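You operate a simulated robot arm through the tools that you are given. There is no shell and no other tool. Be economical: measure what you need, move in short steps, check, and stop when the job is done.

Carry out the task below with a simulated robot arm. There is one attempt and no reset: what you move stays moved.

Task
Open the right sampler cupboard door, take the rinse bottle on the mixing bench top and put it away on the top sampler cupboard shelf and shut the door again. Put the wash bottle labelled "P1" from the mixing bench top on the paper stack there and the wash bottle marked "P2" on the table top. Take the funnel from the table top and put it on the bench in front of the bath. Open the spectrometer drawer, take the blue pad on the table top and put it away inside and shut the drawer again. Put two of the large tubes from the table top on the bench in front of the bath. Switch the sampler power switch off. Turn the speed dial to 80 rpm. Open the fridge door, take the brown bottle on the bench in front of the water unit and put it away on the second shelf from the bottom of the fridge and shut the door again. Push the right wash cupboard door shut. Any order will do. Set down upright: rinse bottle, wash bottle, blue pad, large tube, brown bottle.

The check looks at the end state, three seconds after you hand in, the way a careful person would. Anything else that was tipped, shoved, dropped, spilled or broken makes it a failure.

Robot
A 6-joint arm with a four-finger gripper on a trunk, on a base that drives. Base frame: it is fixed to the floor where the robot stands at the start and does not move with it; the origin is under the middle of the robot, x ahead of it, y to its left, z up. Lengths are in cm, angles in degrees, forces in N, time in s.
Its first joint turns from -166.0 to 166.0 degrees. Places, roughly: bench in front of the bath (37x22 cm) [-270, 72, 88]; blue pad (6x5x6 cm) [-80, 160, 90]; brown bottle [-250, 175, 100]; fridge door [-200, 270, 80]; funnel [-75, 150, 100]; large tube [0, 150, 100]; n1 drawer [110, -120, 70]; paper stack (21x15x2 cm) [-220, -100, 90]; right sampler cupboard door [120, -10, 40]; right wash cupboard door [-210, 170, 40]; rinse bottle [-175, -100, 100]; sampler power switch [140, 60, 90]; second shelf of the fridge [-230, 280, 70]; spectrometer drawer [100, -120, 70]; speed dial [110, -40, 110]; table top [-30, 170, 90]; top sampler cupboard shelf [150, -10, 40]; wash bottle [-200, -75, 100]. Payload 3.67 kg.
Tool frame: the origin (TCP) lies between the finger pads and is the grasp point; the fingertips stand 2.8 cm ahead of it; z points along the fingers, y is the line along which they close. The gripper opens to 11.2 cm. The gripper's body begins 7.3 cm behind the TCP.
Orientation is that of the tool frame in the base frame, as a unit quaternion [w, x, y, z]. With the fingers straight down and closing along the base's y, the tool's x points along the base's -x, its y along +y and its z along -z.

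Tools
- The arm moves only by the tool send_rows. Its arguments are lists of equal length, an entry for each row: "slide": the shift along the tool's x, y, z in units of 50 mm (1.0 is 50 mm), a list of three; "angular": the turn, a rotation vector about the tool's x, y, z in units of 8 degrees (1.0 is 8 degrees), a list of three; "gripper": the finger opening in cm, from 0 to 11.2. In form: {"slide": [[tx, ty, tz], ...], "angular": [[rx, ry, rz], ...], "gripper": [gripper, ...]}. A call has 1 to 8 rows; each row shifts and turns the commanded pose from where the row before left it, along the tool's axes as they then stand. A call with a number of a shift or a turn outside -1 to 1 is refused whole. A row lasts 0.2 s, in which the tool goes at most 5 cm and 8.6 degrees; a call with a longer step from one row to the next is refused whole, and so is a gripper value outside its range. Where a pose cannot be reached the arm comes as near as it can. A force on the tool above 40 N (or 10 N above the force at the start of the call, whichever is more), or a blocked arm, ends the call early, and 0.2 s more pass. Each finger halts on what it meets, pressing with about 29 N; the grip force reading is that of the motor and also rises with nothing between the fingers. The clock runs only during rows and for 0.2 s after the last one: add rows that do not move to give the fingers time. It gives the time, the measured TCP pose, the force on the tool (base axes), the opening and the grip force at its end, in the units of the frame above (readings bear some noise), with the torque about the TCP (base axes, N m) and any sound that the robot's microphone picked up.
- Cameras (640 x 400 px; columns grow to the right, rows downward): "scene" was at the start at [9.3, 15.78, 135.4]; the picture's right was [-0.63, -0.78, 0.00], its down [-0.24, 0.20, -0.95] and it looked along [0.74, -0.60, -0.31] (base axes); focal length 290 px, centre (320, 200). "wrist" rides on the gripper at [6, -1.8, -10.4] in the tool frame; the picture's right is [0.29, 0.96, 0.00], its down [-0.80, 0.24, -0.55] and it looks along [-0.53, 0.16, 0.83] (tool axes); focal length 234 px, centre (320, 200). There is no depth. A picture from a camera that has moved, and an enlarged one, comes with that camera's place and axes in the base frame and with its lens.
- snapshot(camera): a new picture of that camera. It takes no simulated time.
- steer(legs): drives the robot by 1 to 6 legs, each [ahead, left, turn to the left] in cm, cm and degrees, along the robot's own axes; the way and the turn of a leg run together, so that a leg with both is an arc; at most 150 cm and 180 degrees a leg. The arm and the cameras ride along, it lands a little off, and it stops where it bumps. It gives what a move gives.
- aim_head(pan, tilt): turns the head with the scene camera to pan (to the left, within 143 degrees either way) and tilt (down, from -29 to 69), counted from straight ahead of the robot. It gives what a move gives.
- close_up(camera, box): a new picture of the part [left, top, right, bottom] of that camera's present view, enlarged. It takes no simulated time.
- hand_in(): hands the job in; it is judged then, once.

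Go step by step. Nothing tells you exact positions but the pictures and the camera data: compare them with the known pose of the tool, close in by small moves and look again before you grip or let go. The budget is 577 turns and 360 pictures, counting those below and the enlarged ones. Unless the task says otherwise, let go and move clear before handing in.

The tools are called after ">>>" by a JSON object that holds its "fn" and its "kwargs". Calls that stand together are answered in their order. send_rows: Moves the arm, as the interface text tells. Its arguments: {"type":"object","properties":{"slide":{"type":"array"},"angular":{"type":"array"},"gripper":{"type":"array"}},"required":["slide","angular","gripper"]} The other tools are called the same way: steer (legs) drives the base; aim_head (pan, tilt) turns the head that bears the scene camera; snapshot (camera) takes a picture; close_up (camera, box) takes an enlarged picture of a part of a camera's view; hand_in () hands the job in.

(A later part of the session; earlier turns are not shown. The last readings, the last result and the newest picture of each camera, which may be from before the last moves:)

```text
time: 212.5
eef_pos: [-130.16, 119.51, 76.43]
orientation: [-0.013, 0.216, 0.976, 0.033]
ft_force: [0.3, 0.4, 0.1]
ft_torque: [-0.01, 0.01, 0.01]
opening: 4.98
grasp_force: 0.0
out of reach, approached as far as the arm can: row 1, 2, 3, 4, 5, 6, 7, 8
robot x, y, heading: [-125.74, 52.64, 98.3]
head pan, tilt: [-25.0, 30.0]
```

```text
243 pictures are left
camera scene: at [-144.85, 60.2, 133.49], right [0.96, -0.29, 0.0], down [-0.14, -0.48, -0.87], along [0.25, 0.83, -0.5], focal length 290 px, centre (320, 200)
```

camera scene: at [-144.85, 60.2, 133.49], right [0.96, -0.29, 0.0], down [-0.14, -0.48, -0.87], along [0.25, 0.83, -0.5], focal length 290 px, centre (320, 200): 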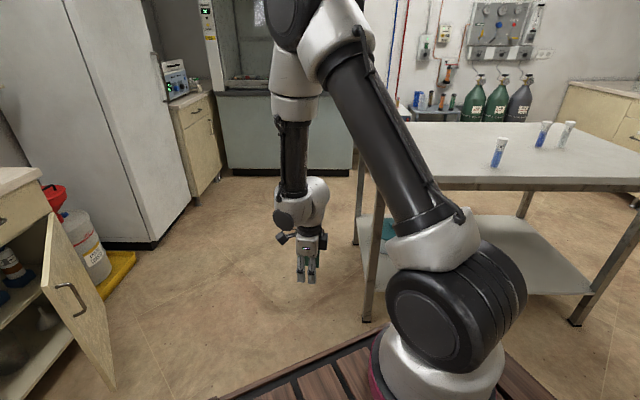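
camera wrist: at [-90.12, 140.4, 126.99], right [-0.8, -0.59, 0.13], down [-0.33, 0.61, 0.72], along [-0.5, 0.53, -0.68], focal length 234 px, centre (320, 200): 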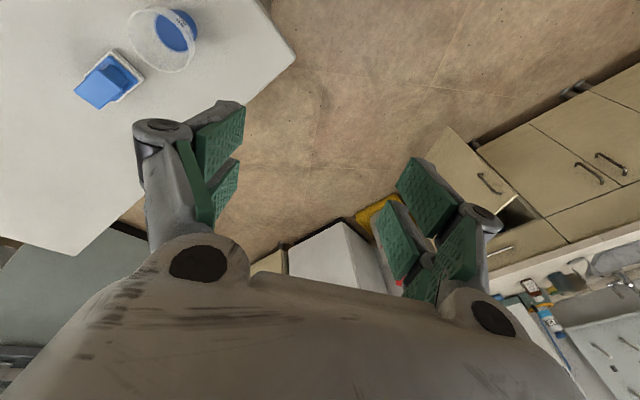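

Now the tool is exactly vertical. I test raising it and moving.

>>> {"fn": "send_rows", "kwargs": {"slide": [[0, 0, -0.8], [0, 0, -0.8], [0, 0, -0.8], [0, 0, -0.8], [0, 0, -0.8], [0, 0, 0]], "angular": [[0, 0, 0], [0, 0, 0], [0, 0, 0], [0, 0, 0], [0, 0, 0], [0, 0, 0]], "gripper": [5, 5, 5, 5, 5, 5]}}

>>> {"fn": "send_rows", "kwargs": {"slide": [[0, 0, 0], [0, 0, 0], [0, 0, 0], [0, 0, 0], [0, 0, 0], [0, 0, 0], [0, 0, 0], [0, 0, 0]], "angular": [[0, 0, -1], [0, 0, -1], [0, 0, -1], [0, 0, -1], [0, 0, -1], [0, 0, -1], [0, 0, -1], [0, 0, -1]], "gripper": [5, 5, 5, 5, 5, 5, 5, 5]}}

```text
time: 213.9
eef_pos: [-131.37, 119.1, 97.38]
orientation: [-0.008, 0.217, 0.976, 0.004]
ft_force: [0.0, 0.2, -1.0]
ft_torque: [-0.02, 0.0, -0.01]
opening: 4.99
grasp_force: 0.0
robot x, y, heading: [-126.03, 52.17, 98.2]
head pan, tilt: [-25.0, 30.0]
```

```text
time: 215.7
eef_pos: [-131.27, 119.24, 97.29]
orientation: [-0.003, -0.335, 0.942, 0.007]
ft_force: [0.2, -0.4, -0.3]
ft_torque: [0.0, 0.03, -0.02]
opening: 5.02
grasp_force: 0.0
robot x, y, heading: [-125.7, 52.38, 97.9]
head pan, tilt: [-25.0, 30.0]
```

This branch is free of the lean. I yaw to align with the table, raise, and move above the funnel.

>>> {"fn": "send_rows", "kwargs": {"slide": [[0, 0, -0.8], [0, 0, -0.8], [0, 0, -0.8], [0, 0, -0.8], [0, 0, 0], [0, 0, 0], [0, 0, 0]], "angular": [[0, 0, -1], [0, 0, -1], [0, 0, -1], [0, 0, -1], [0, 0, -0.2], [0, 0, 0], [0, 0, 0]], "gripper": [5, 6, 7, 8, 9, 9, 9]}}

>>> {"fn": "send_rows", "kwargs": {"slide": [[-0.6, -0.75, 0], [-0.6, -0.75, 0], [-0.6, -0.75, 0], [-0.6, -0.75, 0], [-0.6, -0.75, 0], [-0.6, -0.75, 0], [-0.6, -0.75, 0], [-0.6, -0.75, 0]], "angular": [[0, 0, 0], [0, 0, 0], [0, 0, 0], [0, 0, 0], [0, 0, 0], [0, 0, 0], [0, 0, 0], [0, 0, 0]], "gripper": [9, 9, 9, 9, 9, 9, 9, 9]}}

>>> {"fn": "snapshot", "kwargs": {"camera": "wrist"}}

```text
time: 217.3
eef_pos: [-131.09, 119.09, 113.39]
orientation: [-0.002, -0.592, 0.806, 0.009]
ft_force: [0.3, -0.2, -0.8]
ft_torque: [-0.01, 0.0, -0.02]
opening: 9.03
grasp_force: 0.1
robot x, y, heading: [-126.08, 52.33, 98.3]
head pan, tilt: [-25.0, 30.0]
```

```text
time: 219.1
eef_pos: [-95.44, 132.95, 112.83]
orientation: [-0.002, -0.593, 0.805, 0.008]
ft_force: [-0.2, 0.3, 0.0]
ft_torque: [0.03, -0.04, 0.05]
opening: 8.99
grasp_force: 0.1
robot x, y, heading: [-126.33, 52.07, 98.1]
head pan, tilt: [-25.0, 30.0]
```

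```text
242 pictures are left
camera wrist: at [-95.47, 126.64, 123.22], right [-1.0, 0.01, 0.01], down [0.01, 0.83, 0.56], along [0.0, 0.56, -0.83], focal length 234 px, centre (320, 200)
```

wrist: 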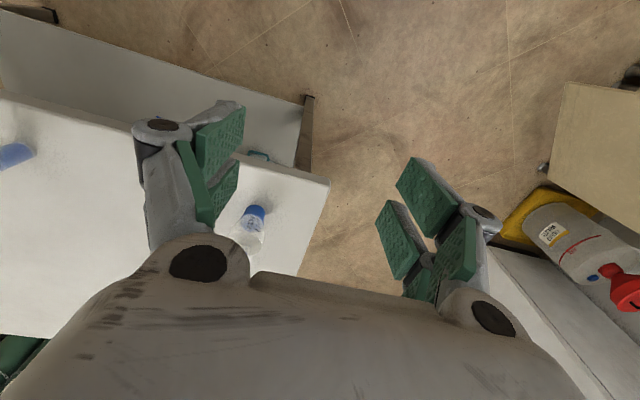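

Free motion now. Move over the funnel at (-84, 152.3).

>>> {"fn": "send_rows", "kwargs": {"slide": [[-0.85, -0.2, 0], [-0.85, -0.2, 0], [-0.85, -0.2, 0], [-0.85, -0.2, 0], [-0.85, -0.2, 0], [0, 0, 0]], "angular": [[0, 0, 0], [0, 0, 0], [0, 0, 0], [0, 0, 0], [0, 0, 0], [0, 0, 0]], "gripper": [9, 9, 9, 9, 9, 9]}}

>>> {"fn": "snapshot", "kwargs": {"camera": "wrist"}}

>>> {"fn": "aim_head", "kwargs": {"pan": -15, "tilt": 30}}

>>> {"fn": "snapshot", "kwargs": {"camera": "scene"}}

```text
time: 220.5
eef_pos: [-87.27, 145.71, 111.77]
orientation: [-0.003, -0.592, 0.806, 0.009]
ft_force: [-0.8, 0.4, 0.7]
ft_torque: [-0.01, 0.0, 0.01]
opening: 9.02
grasp_force: 0.0
out of reach, approached as far as the arm can: row 4, 5
robot x, y, heading: [-125.94, 52.19, 98.5]
head pan, tilt: [-25.0, 30.0]
```

```text
241 pictures are left
camera wrist: at [-87.24, 139.41, 121.98], right [-1.0, 0.01, 0.01], down [0.02, 0.83, 0.56], along [0.0, 0.56, -0.83], focal length 234 px, centre (320, 200)
```

wrist: 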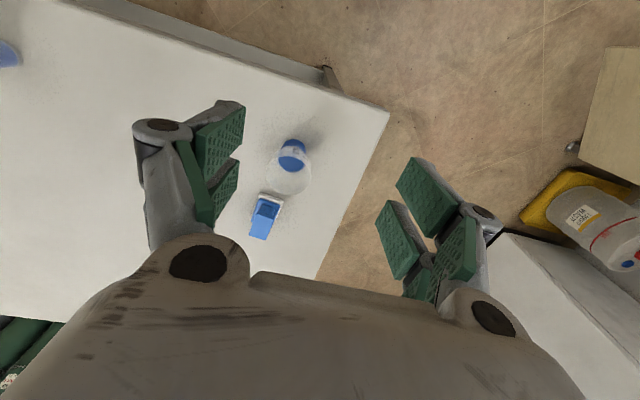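

```text
time: 221.2
eef_pos: [-87.18, 145.7, 111.69]
orientation: [-0.002, -0.592, 0.806, 0.008]
ft_force: [0.1, 0.8, 0.2]
ft_torque: [-0.01, -0.02, 0.0]
opening: 9.0
grasp_force: 0.1
robot x, y, heading: [-125.89, 52.36, 97.8]
head pan, tilt: [-15.0, 30.0]
```

```text
240 pictures are left
camera scene: at [-146.39, 60.52, 133.49], right [0.99, -0.12, 0.0], down [-0.06, -0.5, -0.87], along [0.1, 0.86, -0.5], focal length 290 px, centre (320, 200)
```

scene: 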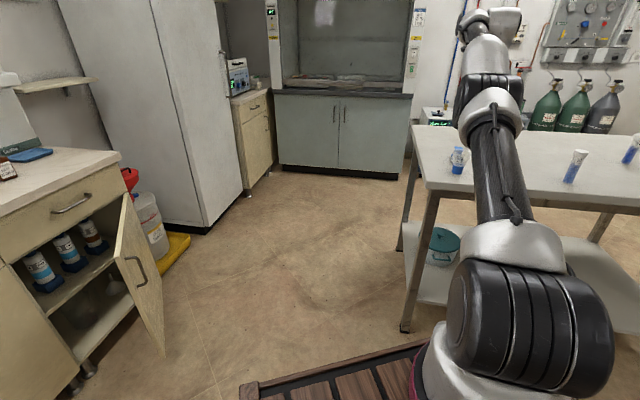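

Reach limit is ~98 cm from the robot's centre, so I drive a bit closer.

>>> {"fn": "steer", "kwargs": {"legs": [[14, -8, 0]]}}

>>> {"fn": "snapshot", "kwargs": {"camera": "wrist"}}

```text
time: 222.7
eef_pos: [-81.53, 160.98, 111.71]
orientation: [-0.002, -0.593, 0.805, 0.008]
ft_force: [-0.6, 0.8, -0.2]
ft_torque: [0.0, -0.03, -0.01]
opening: 8.97
grasp_force: 0.0
robot x, y, heading: [-120.18, 67.51, 98.6]
head pan, tilt: [-15.0, 30.0]
```

```text
239 pictures are left
camera wrist: at [-81.53, 154.66, 122.0], right [-1.0, 0.01, 0.01], down [0.01, 0.83, 0.56], along [-0.01, 0.56, -0.83], focal length 234 px, centre (320, 200)
```

wrist: 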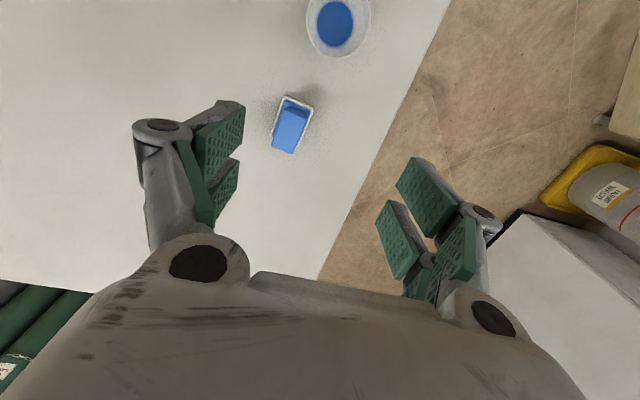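

Funnel centre ≈ (-83.6, 152.8). I align above it and descend partway.

>>> {"fn": "send_rows", "kwargs": {"slide": [[0.85, -0.04, 0], [0.84, -0.04, 0], [0, 0, 0.8], [0, 0, 0.8], [0, 0, 0]], "angular": [[0, 0, 0], [0, 0, 0], [0, 0, 0], [0, 0, 0], [0, 0, 0]], "gripper": [9, 9, 9, 9, 9]}}

>>> {"fn": "snapshot", "kwargs": {"camera": "wrist"}}

>>> {"fn": "aim_head", "kwargs": {"pan": -30, "tilt": 25}}

>>> {"fn": "close_up", "kwargs": {"camera": "scene", "box": [240, 100, 480, 250]}}

```text
time: 223.9
eef_pos: [-83.49, 152.86, 103.6]
orientation: [-0.002, -0.594, 0.805, 0.009]
ft_force: [0.0, 0.2, 0.3]
ft_torque: [0.0, 0.0, 0.03]
opening: 8.99
grasp_force: 0.0
robot x, y, heading: [-119.99, 67.29, 98.4]
head pan, tilt: [-15.0, 30.0]
```

```text
238 pictures are left
camera wrist: at [-83.54, 146.48, 113.92], right [-1.0, 0.01, 0.01], down [0.01, 0.83, 0.56], along [-0.01, 0.56, -0.83], focal length 234 px, centre (320, 200)
```

wrist: 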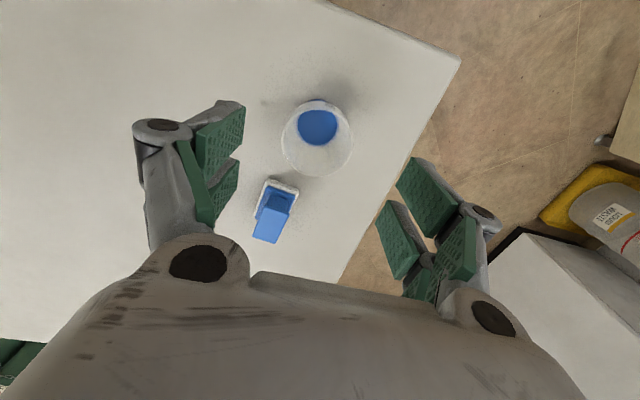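

```text
time: 224.7
eef_pos: [-83.55, 152.81, 103.58]
orientation: [-0.001, -0.594, 0.805, 0.01]
ft_force: [-0.7, -0.1, -0.3]
ft_torque: [0.0, -0.02, -0.03]
opening: 9.0
grasp_force: 0.1
robot x, y, heading: [-119.96, 67.59, 98.2]
head pan, tilt: [-30.0, 25.0]
```

```text
2.67 times, centred on (360, 175) of scene
camera zoom: at [-138.12, 75.17, 134.28], right [0.93, -0.37, 0.0], down [-0.16, -0.39, -0.91], along [0.33, 0.84, -0.42], focal length 772 px, centre (213, 267)
```

zoom: 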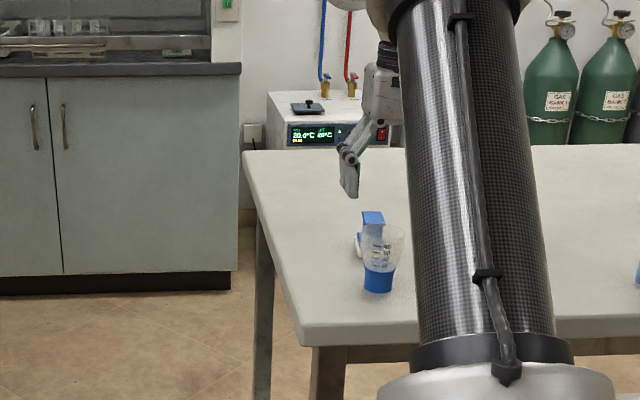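

Centered. Descend 11 cm and grip.

>>> {"fn": "send_rows", "kwargs": {"slide": [[0, 0, 0.8], [0, 0, 0.8], [0, 0, 0.6], [0, 0, 0], [0, 0, 0], [0, 0, 0], [0, 0, 0], [0, 0, 0]], "angular": [[0, 0, 0], [0, 0, 0], [0, 0, 0], [0, 0, 0], [0, 0, 0], [0, 0, 0], [0, 0, 0], [0, 0, 0]], "gripper": [9, 9, 9, 9, 7, 6, 5, 4]}}

>>> {"fn": "snapshot", "kwargs": {"camera": "wrist"}}

```text
time: 226.4
eef_pos: [-83.72, 152.93, 92.59]
orientation: [-0.001, -0.593, 0.805, 0.008]
ft_force: [-0.6, 0.0, -0.4]
ft_torque: [0.0, 0.03, -0.01]
opening: 5.41
grasp_force: 29.0
robot x, y, heading: [-120.14, 67.9, 98.5]
head pan, tilt: [-30.0, 25.0]
```

```text
236 pictures are left
camera wrist: at [-83.84, 146.57, 102.87], right [-1.0, 0.01, 0.01], down [0.01, 0.83, 0.56], along [-0.01, 0.56, -0.83], focal length 234 px, centre (320, 200)
```

wrist: 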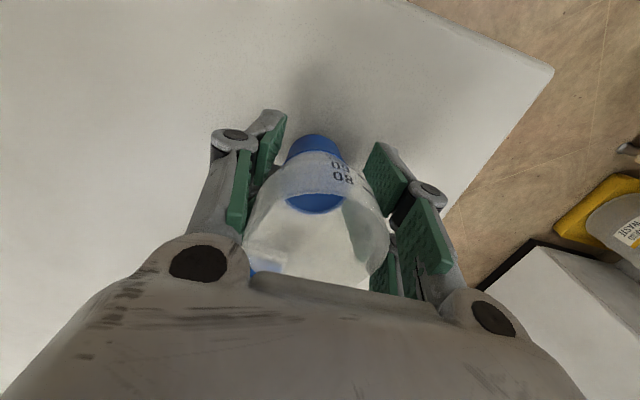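

Gripped (5.4 cm). Lift it.

>>> {"fn": "send_rows", "kwargs": {"slide": [[0, 0, -0.6], [0, 0, -0.8], [0, 0, -0.8], [0, 0, -0.8], [0, 0, 0]], "angular": [[0, 0, 0], [0, 0, 0], [0, 0, 0], [0, 0, 0], [0, 0, 0]], "gripper": [4, 4, 4, 4, 4]}}

>>> {"fn": "snapshot", "kwargs": {"camera": "wrist"}}

>>> {"fn": "aim_head", "kwargs": {"pan": 75, "tilt": 25}}

>>> {"fn": "snapshot", "kwargs": {"camera": "scene"}}

```text
time: 227.7
eef_pos: [-83.58, 153.0, 107.87]
orientation: [-0.002, -0.593, 0.805, 0.008]
ft_force: [0.6, 0.9, -1.0]
ft_torque: [-0.03, 0.01, 0.05]
opening: 5.55
grasp_force: 28.9
robot x, y, heading: [-120.12, 67.91, 98.3]
head pan, tilt: [-30.0, 25.0]
```

```text
235 pictures are left
camera wrist: at [-83.57, 146.58, 118.09], right [-1.0, 0.01, 0.01], down [0.01, 0.83, 0.56], along [-0.01, 0.56, -0.83], focal length 234 px, centre (320, 200)
```

wrist: 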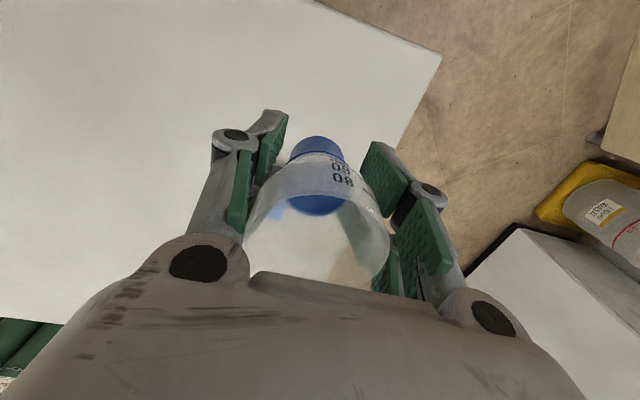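

```text
time: 229.5
eef_pos: [-83.6, 152.99, 107.68]
orientation: [-0.001, -0.594, 0.805, 0.007]
ft_force: [0.8, -0.5, -1.2]
ft_torque: [0.0, 0.01, 0.01]
opening: 5.51
grasp_force: 29.5
robot x, y, heading: [-120.21, 67.78, 98.2]
head pan, tilt: [75.0, 25.0]
```

```text
234 pictures are left
camera scene: at [-150.66, 67.68, 134.29], right [0.12, 0.99, 0.0], down [0.42, -0.05, -0.91], along [-0.9, 0.11, -0.42], focal length 290 px, centre (320, 200)
```

scene: 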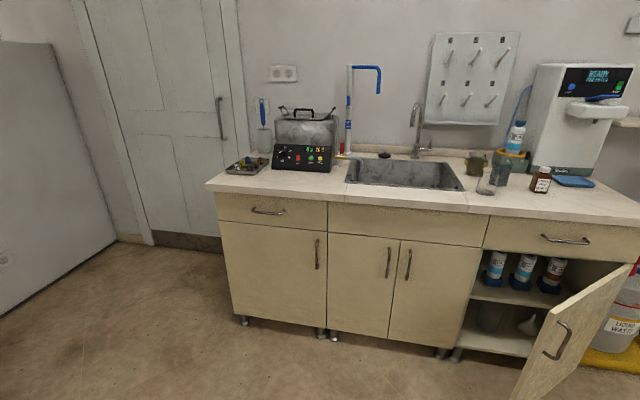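

The bath bench (front edge f≈-265 in the bench-aligned frame) is across. I turn to face it, keeping the funnel high, then centre the arm before driving up.

>>> {"fn": "steer", "kwargs": {"legs": [[-10, 0, 0], [0, 0, 65]]}}

>>> {"fn": "send_rows", "kwargs": {"slide": [[0, 0.8, 0], [0, 0.8, 0], [0, 0.8, 0], [0, 0.8, 0], [0, 0.8, 0], [0, 0.8, 0], [0, 0.8, 0], [0, 0, 0]], "angular": [[0, 0, -0.4], [0, 0, -0.4], [0, 0, -0.4], [0, 0, -0.4], [0, 0, -0.4], [0, 0, -0.4], [0, 0, -0.4], [0, 0, 0]], "gripper": [4, 4, 4, 4, 4, 4, 4, 4]}}

```text
time: 233.5
eef_pos: [-181.64, 125.95, 107.73]
orientation: [0.006, 0.936, -0.351, -0.006]
ft_force: [0.3, -0.3, -0.2]
ft_torque: [0.02, -0.01, -0.01]
opening: 5.5
grasp_force: 29.6
robot x, y, heading: [-118.85, 57.72, 164.3]
head pan, tilt: [75.0, 25.0]
```

```text
time: 235.3
eef_pos: [-196.26, 101.99, 108.37]
orientation: [0.005, 0.987, -0.163, -0.007]
ft_force: [0.2, -0.2, 0.3]
ft_torque: [-0.02, 0.0, 0.01]
opening: 5.51
grasp_force: 28.7
robot x, y, heading: [-118.57, 58.02, 164.3]
head pan, tilt: [75.0, 25.0]
```

Now drive to the bath bench.

>>> {"fn": "steer", "kwargs": {"legs": [[0, 36.5, -1.3], [57, 0, 0]]}}

>>> {"fn": "aim_head", "kwargs": {"pan": 0, "tilt": 35}}

>>> {"fn": "snapshot", "kwargs": {"camera": "scene"}}

>>> {"fn": "snapshot", "kwargs": {"camera": "wrist"}}

```text
time: 240.5
eef_pos: [-260.25, 85.02, 108.33]
orientation: [0.005, 0.985, -0.173, -0.007]
ft_force: [-0.3, 0.2, -0.4]
ft_torque: [-0.01, -0.04, 0.0]
opening: 5.46
grasp_force: 28.4
robot x, y, heading: [-183.66, 39.17, 163.2]
head pan, tilt: [75.0, 25.0]
```

```text
time: 241.9
eef_pos: [-260.19, 85.0, 108.33]
orientation: [0.005, 0.985, -0.174, -0.008]
ft_force: [0.0, 0.9, -0.5]
ft_torque: [-0.04, -0.04, 0.0]
opening: 5.47
grasp_force: 29.5
robot x, y, heading: [-183.08, 39.46, 163.0]
head pan, tilt: [0.0, 35.0]
```

```text
233 pictures are left
camera scene: at [-199.92, 22.05, 132.71], right [0.29, 0.96, 0.0], down [0.55, -0.17, -0.82], along [-0.78, 0.24, -0.57], focal length 290 px, centre (320, 200)
```

scene: 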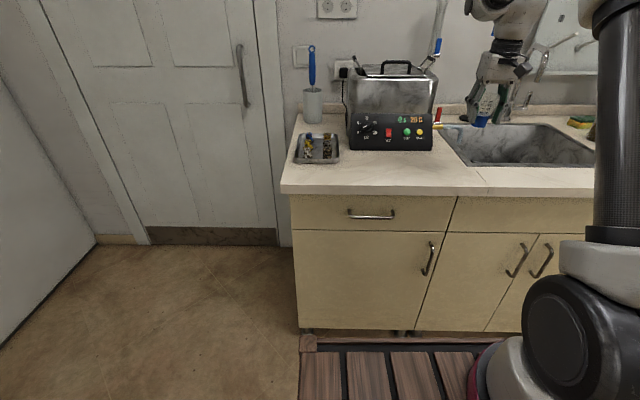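

```text
232 pictures are left
camera wrist: at [-253.89, 84.8, 118.66], right [-0.06, -1.0, 0.01], down [-0.82, 0.05, 0.57], along [-0.57, 0.03, -0.82], focal length 234 px, centre (320, 200)
```

wrist: 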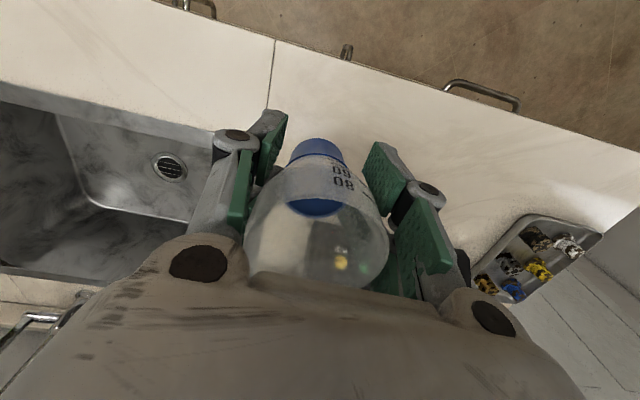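

Bench area in front of the bath confirmed (f -264..-292). I shift over and lower the funnel.

>>> {"fn": "send_rows", "kwargs": {"slide": [[-0.31, 0.52, 0], [-0.31, 0.52, 0], [0, 0, 0.8], [0, 0, 0.8], [0, 0, 0.8], [0, 0, 0.4], [0, 0, 0]], "angular": [[0, 0, 0], [0, 0, 0], [0, 0, 0], [0, 0, 0], [0, 0, 0], [0, 0, 0], [0, 0, 0]], "gripper": [4, 4, 4, 4, 4, 4, 4]}}

>>> {"fn": "close_up", "kwargs": {"camera": "scene", "box": [340, 60, 580, 210]}}

```text
time: 243.6
eef_pos: [-265.12, 81.13, 94.5]
orientation: [0.005, 0.985, -0.173, -0.007]
ft_force: [0.8, -1.3, -0.3]
ft_torque: [0.0, 0.03, 0.04]
opening: 5.5
grasp_force: 29.1
robot x, y, heading: [-183.53, 39.25, 163.5]
head pan, tilt: [0.0, 35.0]
```

```text
2.67 times, centred on (460, 135) of scene
camera zoom: at [-199.92, 22.05, 132.71], right [0.29, 0.96, 0.0], down [0.55, -0.17, -0.82], along [-0.78, 0.24, -0.57], focal length 772 px, centre (-53, 373)
```

zoom: 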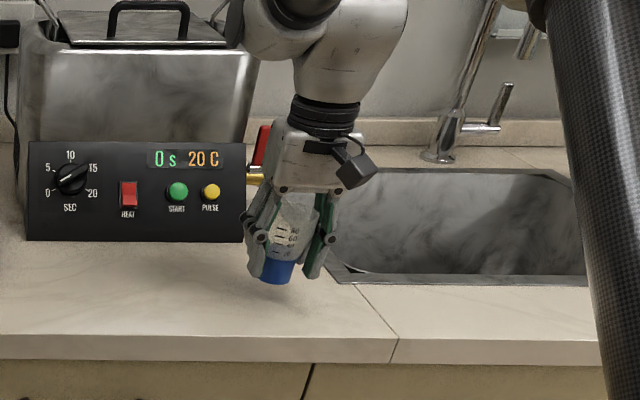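

Move 6 cm further toward the bath's middle, then lower to contact.

>>> {"fn": "send_rows", "kwargs": {"slide": [[0.03, 0.6, 0], [0.03, 0.6, 0], [0, 0, 0.15], [0, 0, 0.1], [0, 0, 0]], "angular": [[0, 0, 0], [0, 0, 0], [0, 0, 0], [0, 0, 0], [0, 0, 0]], "gripper": [4, 4, 4, 4, 4]}}

>>> {"fn": "close_up", "kwargs": {"camera": "scene", "box": [340, 100, 500, 200]}}

```text
time: 244.8
eef_pos: [-266.88, 75.48, 93.27]
orientation: [0.004, 0.985, -0.174, -0.007]
ft_force: [-0.2, -0.6, -0.3]
ft_torque: [0.02, 0.0, 0.0]
opening: 5.45
grasp_force: 29.3
robot x, y, heading: [-183.25, 38.95, 163.5]
head pan, tilt: [0.0, 35.0]
```

```text
4.00 times, centred on (420, 150) of scene
camera zoom: at [-199.92, 22.05, 132.71], right [0.29, 0.96, 0.0], down [0.55, -0.17, -0.82], along [-0.78, 0.24, -0.57], focal length 1158 px, centre (-80, 400)
```

zoom: 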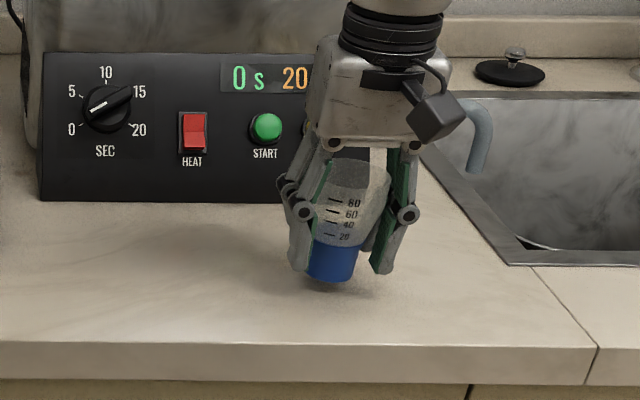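

Lower in small steps.

>>> {"fn": "send_rows", "kwargs": {"slide": [[0, 0, 0.1], [0, 0, 0.06], [0, 0, 0]], "angular": [[0, 0, 0], [0, 0, 0], [0, 0, 0]], "gripper": [4, 4, 4]}}

>>> {"fn": "close_up", "kwargs": {"camera": "scene", "box": [380, 130, 460, 180]}}

```text
time: 245.6
eef_pos: [-266.73, 75.31, 92.63]
orientation: [0.005, 0.985, -0.174, -0.007]
ft_force: [1.1, -0.3, -0.8]
ft_torque: [0.01, 0.0, -0.01]
opening: 5.49
grasp_force: 28.5
robot x, y, heading: [-182.97, 39.28, 163.1]
head pan, tilt: [0.0, 35.0]
```

```text
8.00 times, centred on (420, 155) of scene
camera zoom: at [-199.92, 22.05, 132.71], right [0.29, 0.96, 0.0], down [0.55, -0.17, -0.82], along [-0.78, 0.24, -0.57], focal length 2316 px, centre (-480, 560)
```

zoom: 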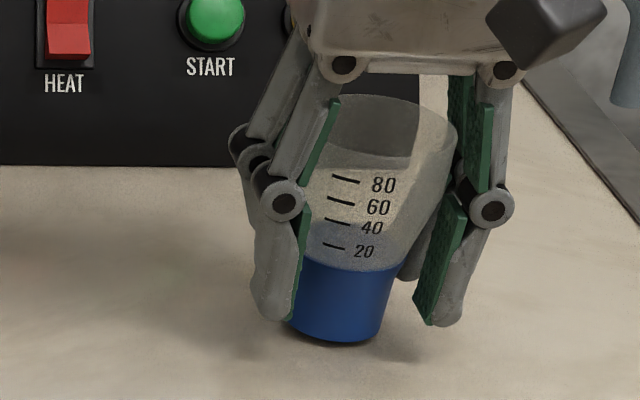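

Nearly touching. Continue.

>>> {"fn": "send_rows", "kwargs": {"slide": [[0, 0, 0.06], [0, 0, 0.06], [0, 0, 0]], "angular": [[0, 0, 0], [0, 0, 0], [0, 0, 0]], "gripper": [4, 4, 4]}}

```text
time: 246.3
eef_pos: [-266.91, 75.29, 91.97]
orientation: [0.005, 0.985, -0.174, -0.009]
ft_force: [-1.0, 2.1, 17.1]
ft_torque: [0.11, 0.04, 0.02]
opening: 5.44
grasp_force: 29.1
robot x, y, heading: [-183.39, 39.38, 163.1]
head pan, tilt: [0.0, 35.0]
```

Contact (17 N). Release gently and rise.

>>> {"fn": "send_rows", "kwargs": {"slide": [[0, 0, 0], [0, 0, 0], [0, 0, 0], [0, 0, 0], [0, 0, -0.4], [0, 0, -0.8], [0, 0, -0.8], [0, 0, -0.8]], "angular": [[0, 0, 0], [0, 0, 0], [0, 0, 0], [0, 0, 0], [0, 0, 0], [0, 0, 0], [0, 0, 0], [0, 0, 0]], "gripper": [5.8, 6.4, 7.2, 8.4, 9, 9, 9, 9]}}

>>> {"fn": "close_up", "kwargs": {"camera": "scene", "box": [340, 100, 500, 200]}}

```text
time: 248.2
eef_pos: [-266.85, 75.34, 105.93]
orientation: [0.006, 0.985, -0.173, -0.007]
ft_force: [0.5, -0.2, -0.5]
ft_torque: [-0.01, 0.02, 0.01]
opening: 9.03
grasp_force: 0.2
robot x, y, heading: [-183.35, 39.42, 163.2]
head pan, tilt: [0.0, 35.0]
```

```text
4.00 times, centred on (420, 150) of scene
camera zoom: at [-199.95, 22.06, 132.7], right [0.29, 0.96, 0.0], down [0.55, -0.17, -0.82], along [-0.78, 0.24, -0.57], focal length 1158 px, centre (-80, 400)
```

zoom: 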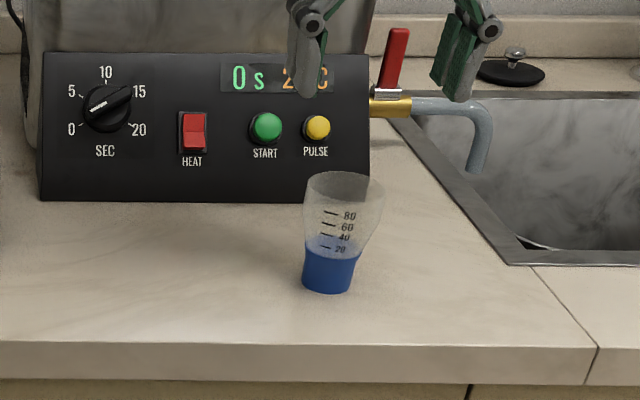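

Funnel stands well in front of the bath. Next tube 61: raise the arm, drive back to the table.

>>> {"fn": "send_rows", "kwargs": {"slide": [[0, 0, -0.8], [0, 0, -0.8], [0, 0, -0.8], [0, 0, 0]], "angular": [[0, 0, 0], [0, 0, 0], [0, 0, 0], [0, 0, 0]], "gripper": [8, 8, 8, 8]}}

>>> {"fn": "steer", "kwargs": {"legs": [[-88, 0, 0], [0, -50, 0], [0, 0, -90]]}}

>>> {"fn": "snapshot", "kwargs": {"camera": "wrist"}}

>>> {"fn": "aim_head", "kwargs": {"pan": -10, "tilt": 30}}

>>> {"fn": "snapshot", "kwargs": {"camera": "scene"}}

```text
time: 249.2
eef_pos: [-266.62, 75.4, 117.83]
orientation: [0.005, 0.985, -0.173, -0.007]
ft_force: [-0.2, -0.2, 0.0]
ft_torque: [0.01, 0.02, 0.0]
opening: 7.95
grasp_force: 0.0
robot x, y, heading: [-183.35, 39.41, 163.3]
head pan, tilt: [0.0, 35.0]
```

```text
time: 260.1
eef_pos: [-48.35, 145.09, 117.8]
orientation: [0.001, -0.568, 0.823, 0.009]
ft_force: [0.1, 0.7, 0.4]
ft_torque: [0.01, 0.01, 0.0]
opening: 7.99
grasp_force: 0.1
robot x, y, heading: [-85.81, 62.01, 72.5]
head pan, tilt: [0.0, 35.0]
```

```text
227 pictures are left
camera wrist: at [-48.83, 138.76, 128.14], right [-1.0, 0.07, 0.01], down [0.06, 0.82, 0.57], along [0.03, 0.57, -0.82], focal length 234 px, centre (320, 200)
```

wrist: 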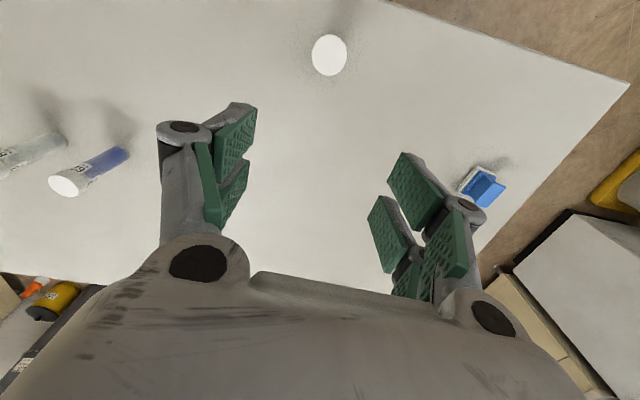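

```text
time: 260.9
eef_pos: [-48.28, 145.1, 117.68]
orientation: [0.001, -0.568, 0.823, 0.009]
ft_force: [0.2, 0.2, 0.8]
ft_torque: [-0.03, 0.01, 0.02]
opening: 7.98
grasp_force: 0.0
robot x, y, heading: [-85.51, 62.44, 72.4]
head pan, tilt: [-10.0, 30.0]
```

```text
226 pictures are left
camera scene: at [-101.36, 78.98, 133.48], right [0.89, -0.46, 0.0], down [-0.23, -0.44, -0.87], along [0.4, 0.77, -0.5], focal length 290 px, centre (320, 200)
```

scene: 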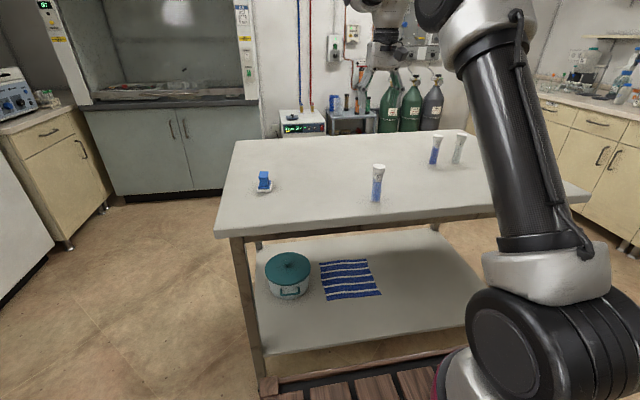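

Tube 61's cap is at about (-49.9, 140.2). Align above and descend.

>>> {"fn": "send_rows", "kwargs": {"slide": [[0.52, -0.02, 0], [0.51, -0.02, 0], [0, 0, 0.8], [0, 0, 0.8], [0, 0, 0.6], [0, 0, 0]], "angular": [[0, 0, 0], [0, 0, 0], [0, 0, 0], [0, 0, 0], [0, 0, 0], [0, 0, 0]], "gripper": [8, 8, 8, 8, 8, 8]}}

>>> {"fn": "snapshot", "kwargs": {"camera": "wrist"}}

>>> {"fn": "close_up", "kwargs": {"camera": "scene", "box": [290, 90, 450, 220]}}

```text
time: 262.3
eef_pos: [-49.98, 140.31, 106.67]
orientation: [0.001, -0.568, 0.823, 0.009]
ft_force: [0.1, 1.0, -0.1]
ft_torque: [0.04, 0.0, -0.01]
opening: 7.99
grasp_force: 0.1
robot x, y, heading: [-85.62, 62.74, 72.5]
head pan, tilt: [-10.0, 30.0]
```

```text
225 pictures are left
camera wrist: at [-50.49, 133.93, 117.01], right [-1.0, 0.07, 0.01], down [0.06, 0.82, 0.57], along [0.03, 0.57, -0.82], focal length 234 px, centre (320, 200)
```

wrist: 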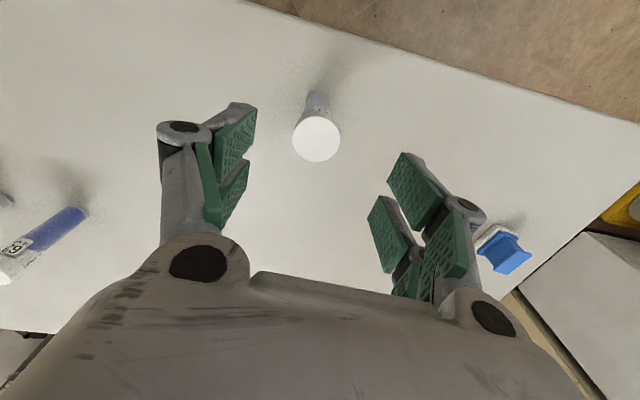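

```text
3.08 times, centred on (370, 155) of scene
camera zoom: at [-101.36, 78.98, 133.49], right [0.89, -0.46, 0.0], down [-0.23, -0.44, -0.87], along [0.4, 0.77, -0.5], focal length 891 px, centre (166, 338)
```

zoom: 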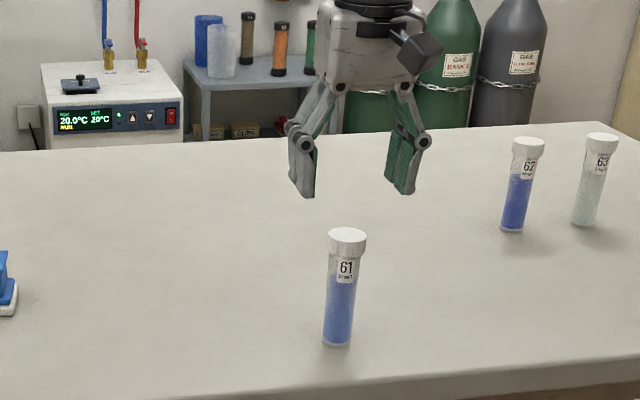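

Good. Descend to grip height and close.

>>> {"fn": "send_rows", "kwargs": {"slide": [[0, 0, 0.8], [0, 0, 0.8], [0, 0, 0.5], [0, 0, 0], [0, 0, 0], [0, 0, 0], [0, 0, 0], [0, 0, 0]], "angular": [[0, 0, 0], [0, 0, 0], [0, 0, 0], [0, 0, 0], [0, 0, 0], [0, 0, 0], [0, 0, 0], [0, 0, 0]], "gripper": [8, 8, 8, 8, 6, 5, 4, 3]}}

>>> {"fn": "snapshot", "kwargs": {"camera": "wrist"}}

```text
time: 264.1
eef_pos: [-50.01, 140.75, 96.28]
orientation: [0.001, -0.568, 0.823, 0.008]
ft_force: [0.0, 0.2, 0.9]
ft_torque: [-0.02, -0.03, -0.02]
opening: 3.01
grasp_force: 0.2
robot x, y, heading: [-85.42, 62.56, 72.5]
head pan, tilt: [-10.0, 30.0]
```

```text
223 pictures are left
camera wrist: at [-50.53, 134.32, 106.49], right [-1.0, 0.07, 0.01], down [0.06, 0.82, 0.57], along [0.03, 0.57, -0.82], focal length 234 px, centre (320, 200)
```

wrist: 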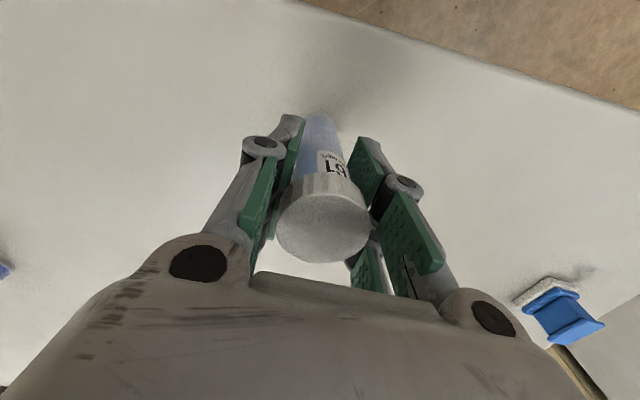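

Not yet in contact; close further.

>>> {"fn": "send_rows", "kwargs": {"slide": [[0, 0, 0], [0, 0, 0], [0, 0, 0], [0, 0, 0]], "angular": [[0, 0, 0], [0, 0, 0], [0, 0, 0], [0, 0, 0]], "gripper": [2.4, 1.8, 1.5, 1.5]}}

```text
time: 265.1
eef_pos: [-50.02, 140.64, 96.25]
orientation: [0.001, -0.568, 0.823, 0.008]
ft_force: [-0.2, 0.8, 0.0]
ft_torque: [0.01, -0.02, -0.01]
opening: 2.65
grasp_force: 28.8
robot x, y, heading: [-85.6, 62.25, 72.5]
head pan, tilt: [-10.0, 30.0]
```

Gripped at 2.65 cm. Lift and check.

>>> {"fn": "send_rows", "kwargs": {"slide": [[0, 0, -0.6], [0, 0, -0.8], [0, 0, -0.8], [0, 0, -0.8], [0, 0, -0.8], [0, 0, -0.8], [0, 0, 0]], "angular": [[0, 0, 0], [0, 0, 0], [0, 0, 0], [0, 0, 0], [0, 0, 0], [0, 0, 0], [0, 0, 0]], "gripper": [1.5, 1.5, 1.5, 1.5, 1.5, 1.5, 1.5]}}

>>> {"fn": "snapshot", "kwargs": {"camera": "wrist"}}

```text
time: 266.7
eef_pos: [-50.11, 140.19, 119.15]
orientation: [0.001, -0.567, 0.824, 0.009]
ft_force: [0.1, -0.1, -0.8]
ft_torque: [0.0, -0.05, 0.02]
opening: 2.66
grasp_force: 29.2
robot x, y, heading: [-85.33, 62.17, 72.3]
head pan, tilt: [-10.0, 30.0]
```

```text
222 pictures are left
camera wrist: at [-50.56, 133.91, 129.6], right [-1.0, 0.07, 0.01], down [0.06, 0.82, 0.57], along [0.03, 0.57, -0.82], focal length 234 px, centre (320, 200)
```

wrist: 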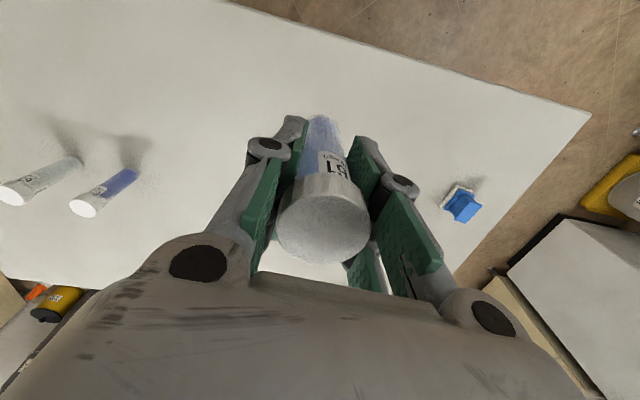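

Held well. Drive to the bath bench again.

>>> {"fn": "steer", "kwargs": {"legs": [[-6, 0, 0], [0, 0, 90.6], [0, 54, 0], [91, 0, 0]]}}

>>> {"fn": "aim_head", "kwargs": {"pan": 0, "tilt": 35}}

>>> {"fn": "snapshot", "kwargs": {"camera": "scene"}}

```text
time: 278.5
eef_pos: [-267.48, 71.31, 119.2]
orientation: [0.004, 0.982, -0.187, -0.007]
ft_force: [-0.1, 0.8, -0.1]
ft_torque: [-0.01, -0.02, -0.01]
opening: 2.67
grasp_force: 29.2
robot x, y, heading: [-190.24, 34.53, 161.7]
head pan, tilt: [-10.0, 30.0]
```

```text
time: 279.2
eef_pos: [-267.51, 71.35, 119.21]
orientation: [0.005, 0.982, -0.188, -0.008]
ft_force: [0.7, 0.2, -1.2]
ft_torque: [0.02, 0.03, 0.02]
opening: 2.64
grasp_force: 29.4
robot x, y, heading: [-190.19, 34.98, 161.5]
head pan, tilt: [0.0, 35.0]
```

```text
221 pictures are left
camera scene: at [-207.17, 17.81, 132.71], right [0.32, 0.95, 0.0], down [0.54, -0.18, -0.82], along [-0.78, 0.26, -0.57], focal length 290 px, centre (320, 200)
```

scene: 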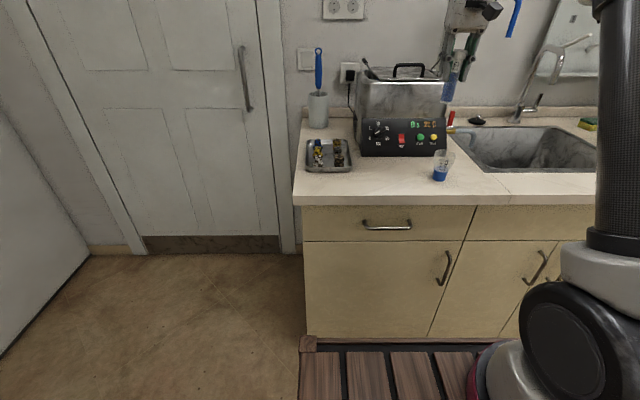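

Shift 13 cm left along the bench and lower the tube.

>>> {"fn": "send_rows", "kwargs": {"slide": [[0.07, 0.88, 0], [0.07, 0.88, 0], [0.07, 0.88, 0], [0, 0, 0.8], [0, 0, 0.8], [0, 0, 0.8], [0, 0, 0.8], [0, 0, 0.8]], "angular": [[0, 0, 0], [0, 0, 0], [0, 0, 0], [0, 0, 0], [0, 0, 0], [0, 0, 0], [0, 0, 0], [0, 0, 0]], "gripper": [1.5, 1.5, 1.5, 1.5, 1.5, 1.5, 1.5, 1.5]}}

>>> {"fn": "close_up", "kwargs": {"camera": "scene", "box": [320, 80, 480, 200]}}

```text
time: 281.0
eef_pos: [-271.89, 58.58, 99.46]
orientation: [0.004, 0.982, -0.186, -0.008]
ft_force: [-0.2, -0.2, 0.7]
ft_torque: [0.01, 0.0, -0.02]
opening: 2.67
grasp_force: 29.0
robot x, y, heading: [-190.0, 34.38, 161.7]
head pan, tilt: [0.0, 35.0]
```

```text
3.33 times, centred on (400, 140) of scene
camera zoom: at [-207.14, 17.8, 132.71], right [0.32, 0.95, 0.0], down [0.54, -0.18, -0.82], along [-0.78, 0.26, -0.57], focal length 965 px, centre (53, 400)
```

zoom: 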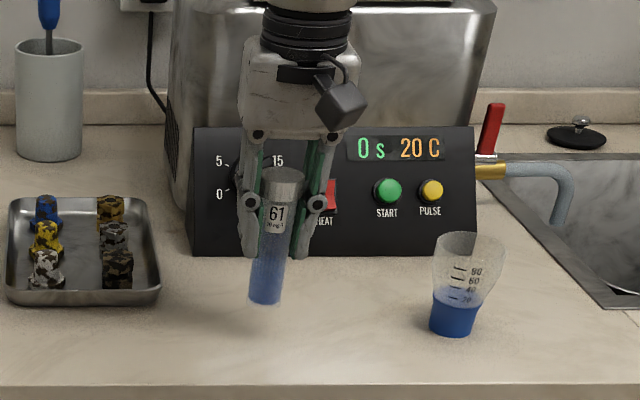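

Good location. Lower to contact.

>>> {"fn": "send_rows", "kwargs": {"slide": [[0, 0, 0.4], [0, 0, 0.2], [0, 0, 0.06], [0, 0, 0.06], [0, 0, 0]], "angular": [[0, 0, 0], [0, 0, 0], [0, 0, 0], [0, 0, 0], [0, 0, 0]], "gripper": [1.5, 1.5, 1.5, 1.5, 1.5]}}

```text
time: 282.2
eef_pos: [-271.79, 58.35, 96.16]
orientation: [0.004, 0.982, -0.188, -0.009]
ft_force: [3.3, -1.4, 30.1]
ft_torque: [-0.13, -0.26, 0.0]
opening: 2.67
grasp_force: 29.2
robot x, y, heading: [-189.79, 34.72, 161.5]
head pan, tilt: [0.0, 35.0]
```

Contact. Ease off slightly, release and rise.

>>> {"fn": "send_rows", "kwargs": {"slide": [[0, 0, -0.02], [0, 0, 0], [0, 0, 0], [0, 0, 0], [0, 0, -0.3], [0, 0, -0.8], [0, 0, -0.8], [0, 0, -0.8]], "angular": [[0, 0, 0], [0, 0, 0], [0, 0, 0], [0, 0, 0], [0, 0, 0], [0, 0, 0], [0, 0, 0], [0, 0, 0]], "gripper": [2.8, 3.2, 3.8, 4.6, 5, 5, 5, 5]}}

>>> {"fn": "send_rows", "kwargs": {"slide": [[0, 0, -0.8], [0, 0, -0.8], [0, 0, 0]], "angular": [[0, 0, 0], [0, 0, 0], [0, 0, 0]], "gripper": [6, 8, 8]}}

>>> {"fn": "close_up", "kwargs": {"camera": "scene", "box": [320, 80, 480, 200]}}

```text
time: 284.0
eef_pos: [-271.46, 58.78, 109.44]
orientation: [0.004, 0.982, -0.188, -0.006]
ft_force: [0.2, -0.7, -1.0]
ft_torque: [0.03, 0.0, -0.01]
opening: 5.0
grasp_force: 0.1
robot x, y, heading: [-190.3, 34.67, 161.5]
head pan, tilt: [0.0, 35.0]
```

```text
time: 284.8
eef_pos: [-271.41, 59.17, 117.28]
orientation: [0.005, 0.982, -0.188, -0.007]
ft_force: [-0.2, -0.2, -0.5]
ft_torque: [0.01, -0.01, -0.04]
opening: 7.96
grasp_force: 0.0
robot x, y, heading: [-190.12, 34.68, 161.7]
head pan, tilt: [0.0, 35.0]
```

```text
3.33 times, centred on (400, 140) of scene
camera zoom: at [-207.17, 17.81, 132.7], right [0.32, 0.95, 0.0], down [0.54, -0.18, -0.82], along [-0.78, 0.26, -0.57], focal length 965 px, centre (53, 400)
```

zoom: 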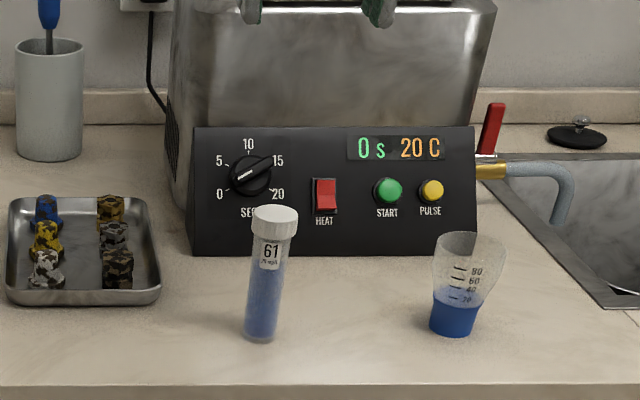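

Tube 61 stands. Now tube 62 from the table.

>>> {"fn": "steer", "kwargs": {"legs": [[-125, 0, 0], [0, -65, 0], [0, 0, -88.6], [3, 0, 0]]}}

>>> {"fn": "snapshot", "kwargs": {"camera": "wrist"}}

>>> {"fn": "aim_head", "kwargs": {"pan": -10, "tilt": 30}}

>>> {"fn": "snapshot", "kwargs": {"camera": "scene"}}

```text
time: 298.5
eef_pos: [-29.11, 141.38, 117.38]
orientation: [0.002, -0.583, 0.812, 0.008]
ft_force: [-0.4, -0.5, 0.6]
ft_torque: [0.01, -0.01, 0.0]
opening: 7.99
grasp_force: 0.1
robot x, y, heading: [-49.24, 58.94, 74.3]
head pan, tilt: [0.0, 35.0]
```

```text
218 pictures are left
camera wrist: at [-29.37, 135.03, 127.63], right [-1.0, 0.03, 0.01], down [0.03, 0.82, 0.57], along [0.01, 0.57, -0.82], focal length 234 px, centre (320, 200)
```

wrist: 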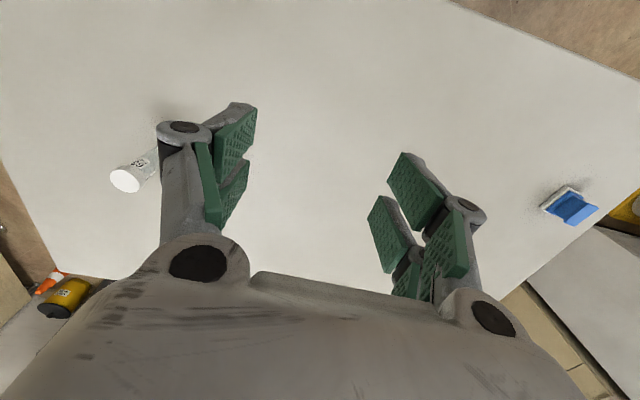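

```text
time: 299.2
eef_pos: [-29.1, 141.36, 117.25]
orientation: [0.001, -0.583, 0.813, 0.008]
ft_force: [0.3, 0.1, -0.3]
ft_torque: [-0.02, 0.01, 0.01]
opening: 8.01
grasp_force: 0.0
robot x, y, heading: [-49.18, 58.96, 74.6]
head pan, tilt: [-10.0, 30.0]
```

```text
217 pictures are left
camera scene: at [-65.61, 74.97, 133.48], right [0.9, -0.43, 0.0], down [-0.22, -0.45, -0.87], along [0.37, 0.78, -0.5], focal length 290 px, centre (320, 200)
```

scene: 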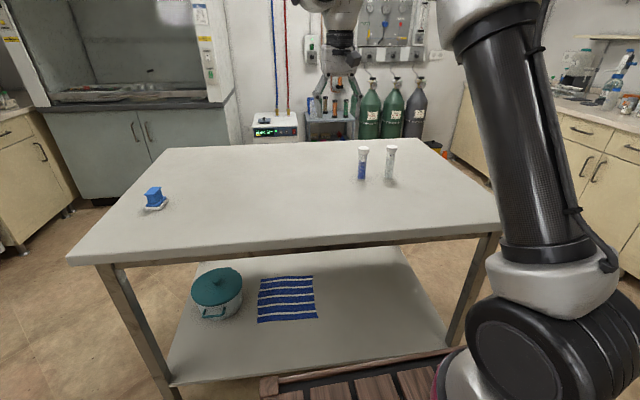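

Tube 62 is at ≈(-13, 152). I move a little closer and position above it.

>>> {"fn": "steer", "kwargs": {"legs": [[7, -5, 0]]}}

>>> {"fn": "send_rows", "kwargs": {"slide": [[-0.7, -0.5, 0], [-0.7, -0.5, 0], [-0.1, -0.5, 0], [0, 0, 0]], "angular": [[0, 0, 0], [0, 0, 0], [0, 0, 0], [0, 0, 0]], "gripper": [6, 5, 5, 5]}}

>>> {"fn": "snapshot", "kwargs": {"camera": "wrist"}}

```text
time: 300.3
eef_pos: [-22.49, 146.84, 117.36]
orientation: [0.001, -0.583, 0.813, 0.009]
ft_force: [0.7, -0.2, -0.3]
ft_torque: [0.02, -0.01, -0.05]
opening: 7.99
grasp_force: 0.0
robot x, y, heading: [-42.81, 64.07, 74.5]
head pan, tilt: [-10.0, 30.0]
```

```text
time: 301.3
eef_pos: [-12.95, 151.5, 117.24]
orientation: [0.002, -0.583, 0.812, 0.009]
ft_force: [0.2, 0.5, 0.4]
ft_torque: [-0.05, 0.01, -0.04]
opening: 4.99
grasp_force: 0.2
robot x, y, heading: [-42.7, 64.46, 74.6]
head pan, tilt: [-10.0, 30.0]
```

```text
216 pictures are left
camera wrist: at [-13.17, 145.19, 127.55], right [-1.0, 0.03, 0.01], down [0.03, 0.82, 0.57], along [0.01, 0.57, -0.82], focal length 234 px, centre (320, 200)
```

wrist: 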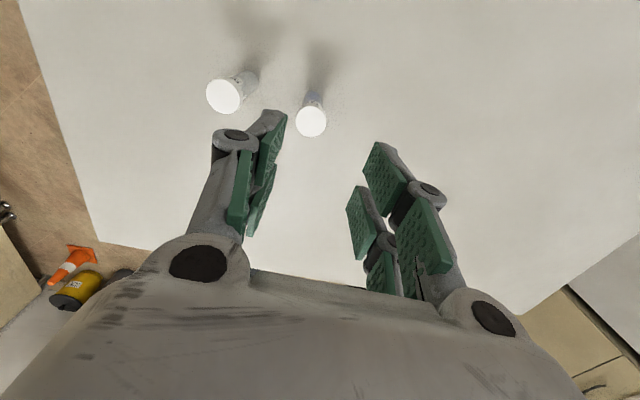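

Small correction, then descend partway.

>>> {"fn": "send_rows", "kwargs": {"slide": [[-0.34, -0.085, 0], [0, 0, 0.8], [0, 0, 0.8], [0, 0, 0.6], [0, 0, 0]], "angular": [[0, 0, 0], [0, 0, 0], [0, 0, 0], [0, 0, 0], [0, 0, 0]], "gripper": [5, 5, 5, 5, 5]}}

>>> {"fn": "snapshot", "kwargs": {"camera": "wrist"}}

```text
time: 302.5
eef_pos: [-12.11, 153.14, 106.24]
orientation: [0.002, -0.584, 0.812, 0.008]
ft_force: [-0.7, 0.4, 0.2]
ft_torque: [0.02, -0.01, 0.01]
opening: 4.99
grasp_force: 0.1
robot x, y, heading: [-42.5, 64.49, 74.9]
head pan, tilt: [-10.0, 30.0]
```

```text
215 pictures are left
camera wrist: at [-12.38, 146.79, 116.51], right [-1.0, 0.03, 0.01], down [0.03, 0.82, 0.57], along [0.01, 0.57, -0.82], focal length 234 px, centre (320, 200)
```

wrist: 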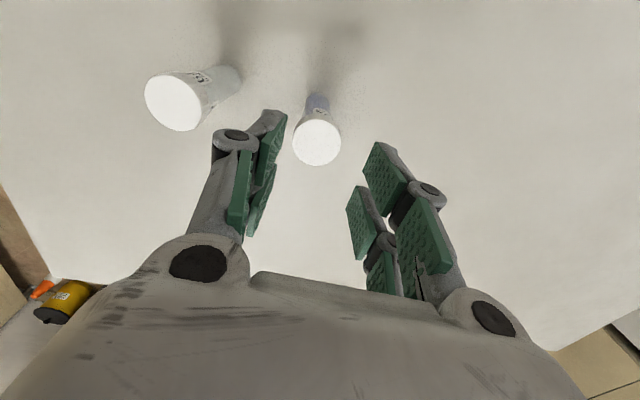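

Aligned and clear of 63. Descend and grip.

>>> {"fn": "send_rows", "kwargs": {"slide": [[0, 0, 0.8], [0, 0, 0.8], [0, 0, 0.4], [0, 0, 0], [0, 0, 0], [0, 0, 0], [0, 0, 0]], "angular": [[0, 0, 0], [0, 0, 0], [0, 0, 0], [0, 0, 0], [0, 0, 0], [0, 0, 0], [0, 0, 0]], "gripper": [5, 5, 5, 4, 3, 2, 1.5]}}

>>> {"fn": "snapshot", "kwargs": {"camera": "wrist"}}

```text
time: 304.1
eef_pos: [-12.3, 153.42, 96.33]
orientation: [0.001, -0.583, 0.812, 0.009]
ft_force: [0.3, -0.1, 0.0]
ft_torque: [0.0, -0.01, -0.02]
opening: 2.65
grasp_force: 28.9
robot x, y, heading: [-42.51, 64.4, 74.4]
head pan, tilt: [-10.0, 30.0]
```

```text
214 pictures are left
camera wrist: at [-12.38, 146.98, 106.56], right [-1.0, 0.03, 0.01], down [0.03, 0.82, 0.57], along [0.01, 0.57, -0.82], focal length 234 px, centre (320, 200)
```

wrist: 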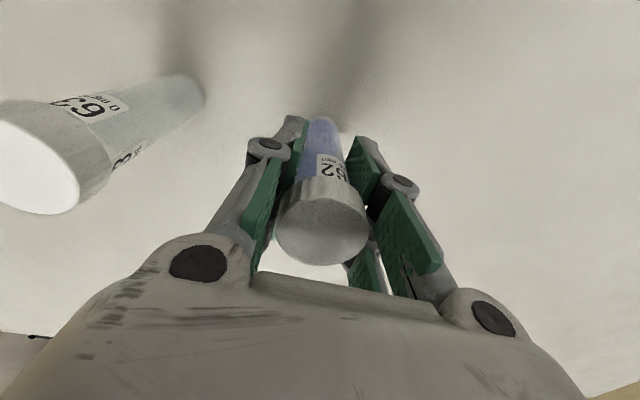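

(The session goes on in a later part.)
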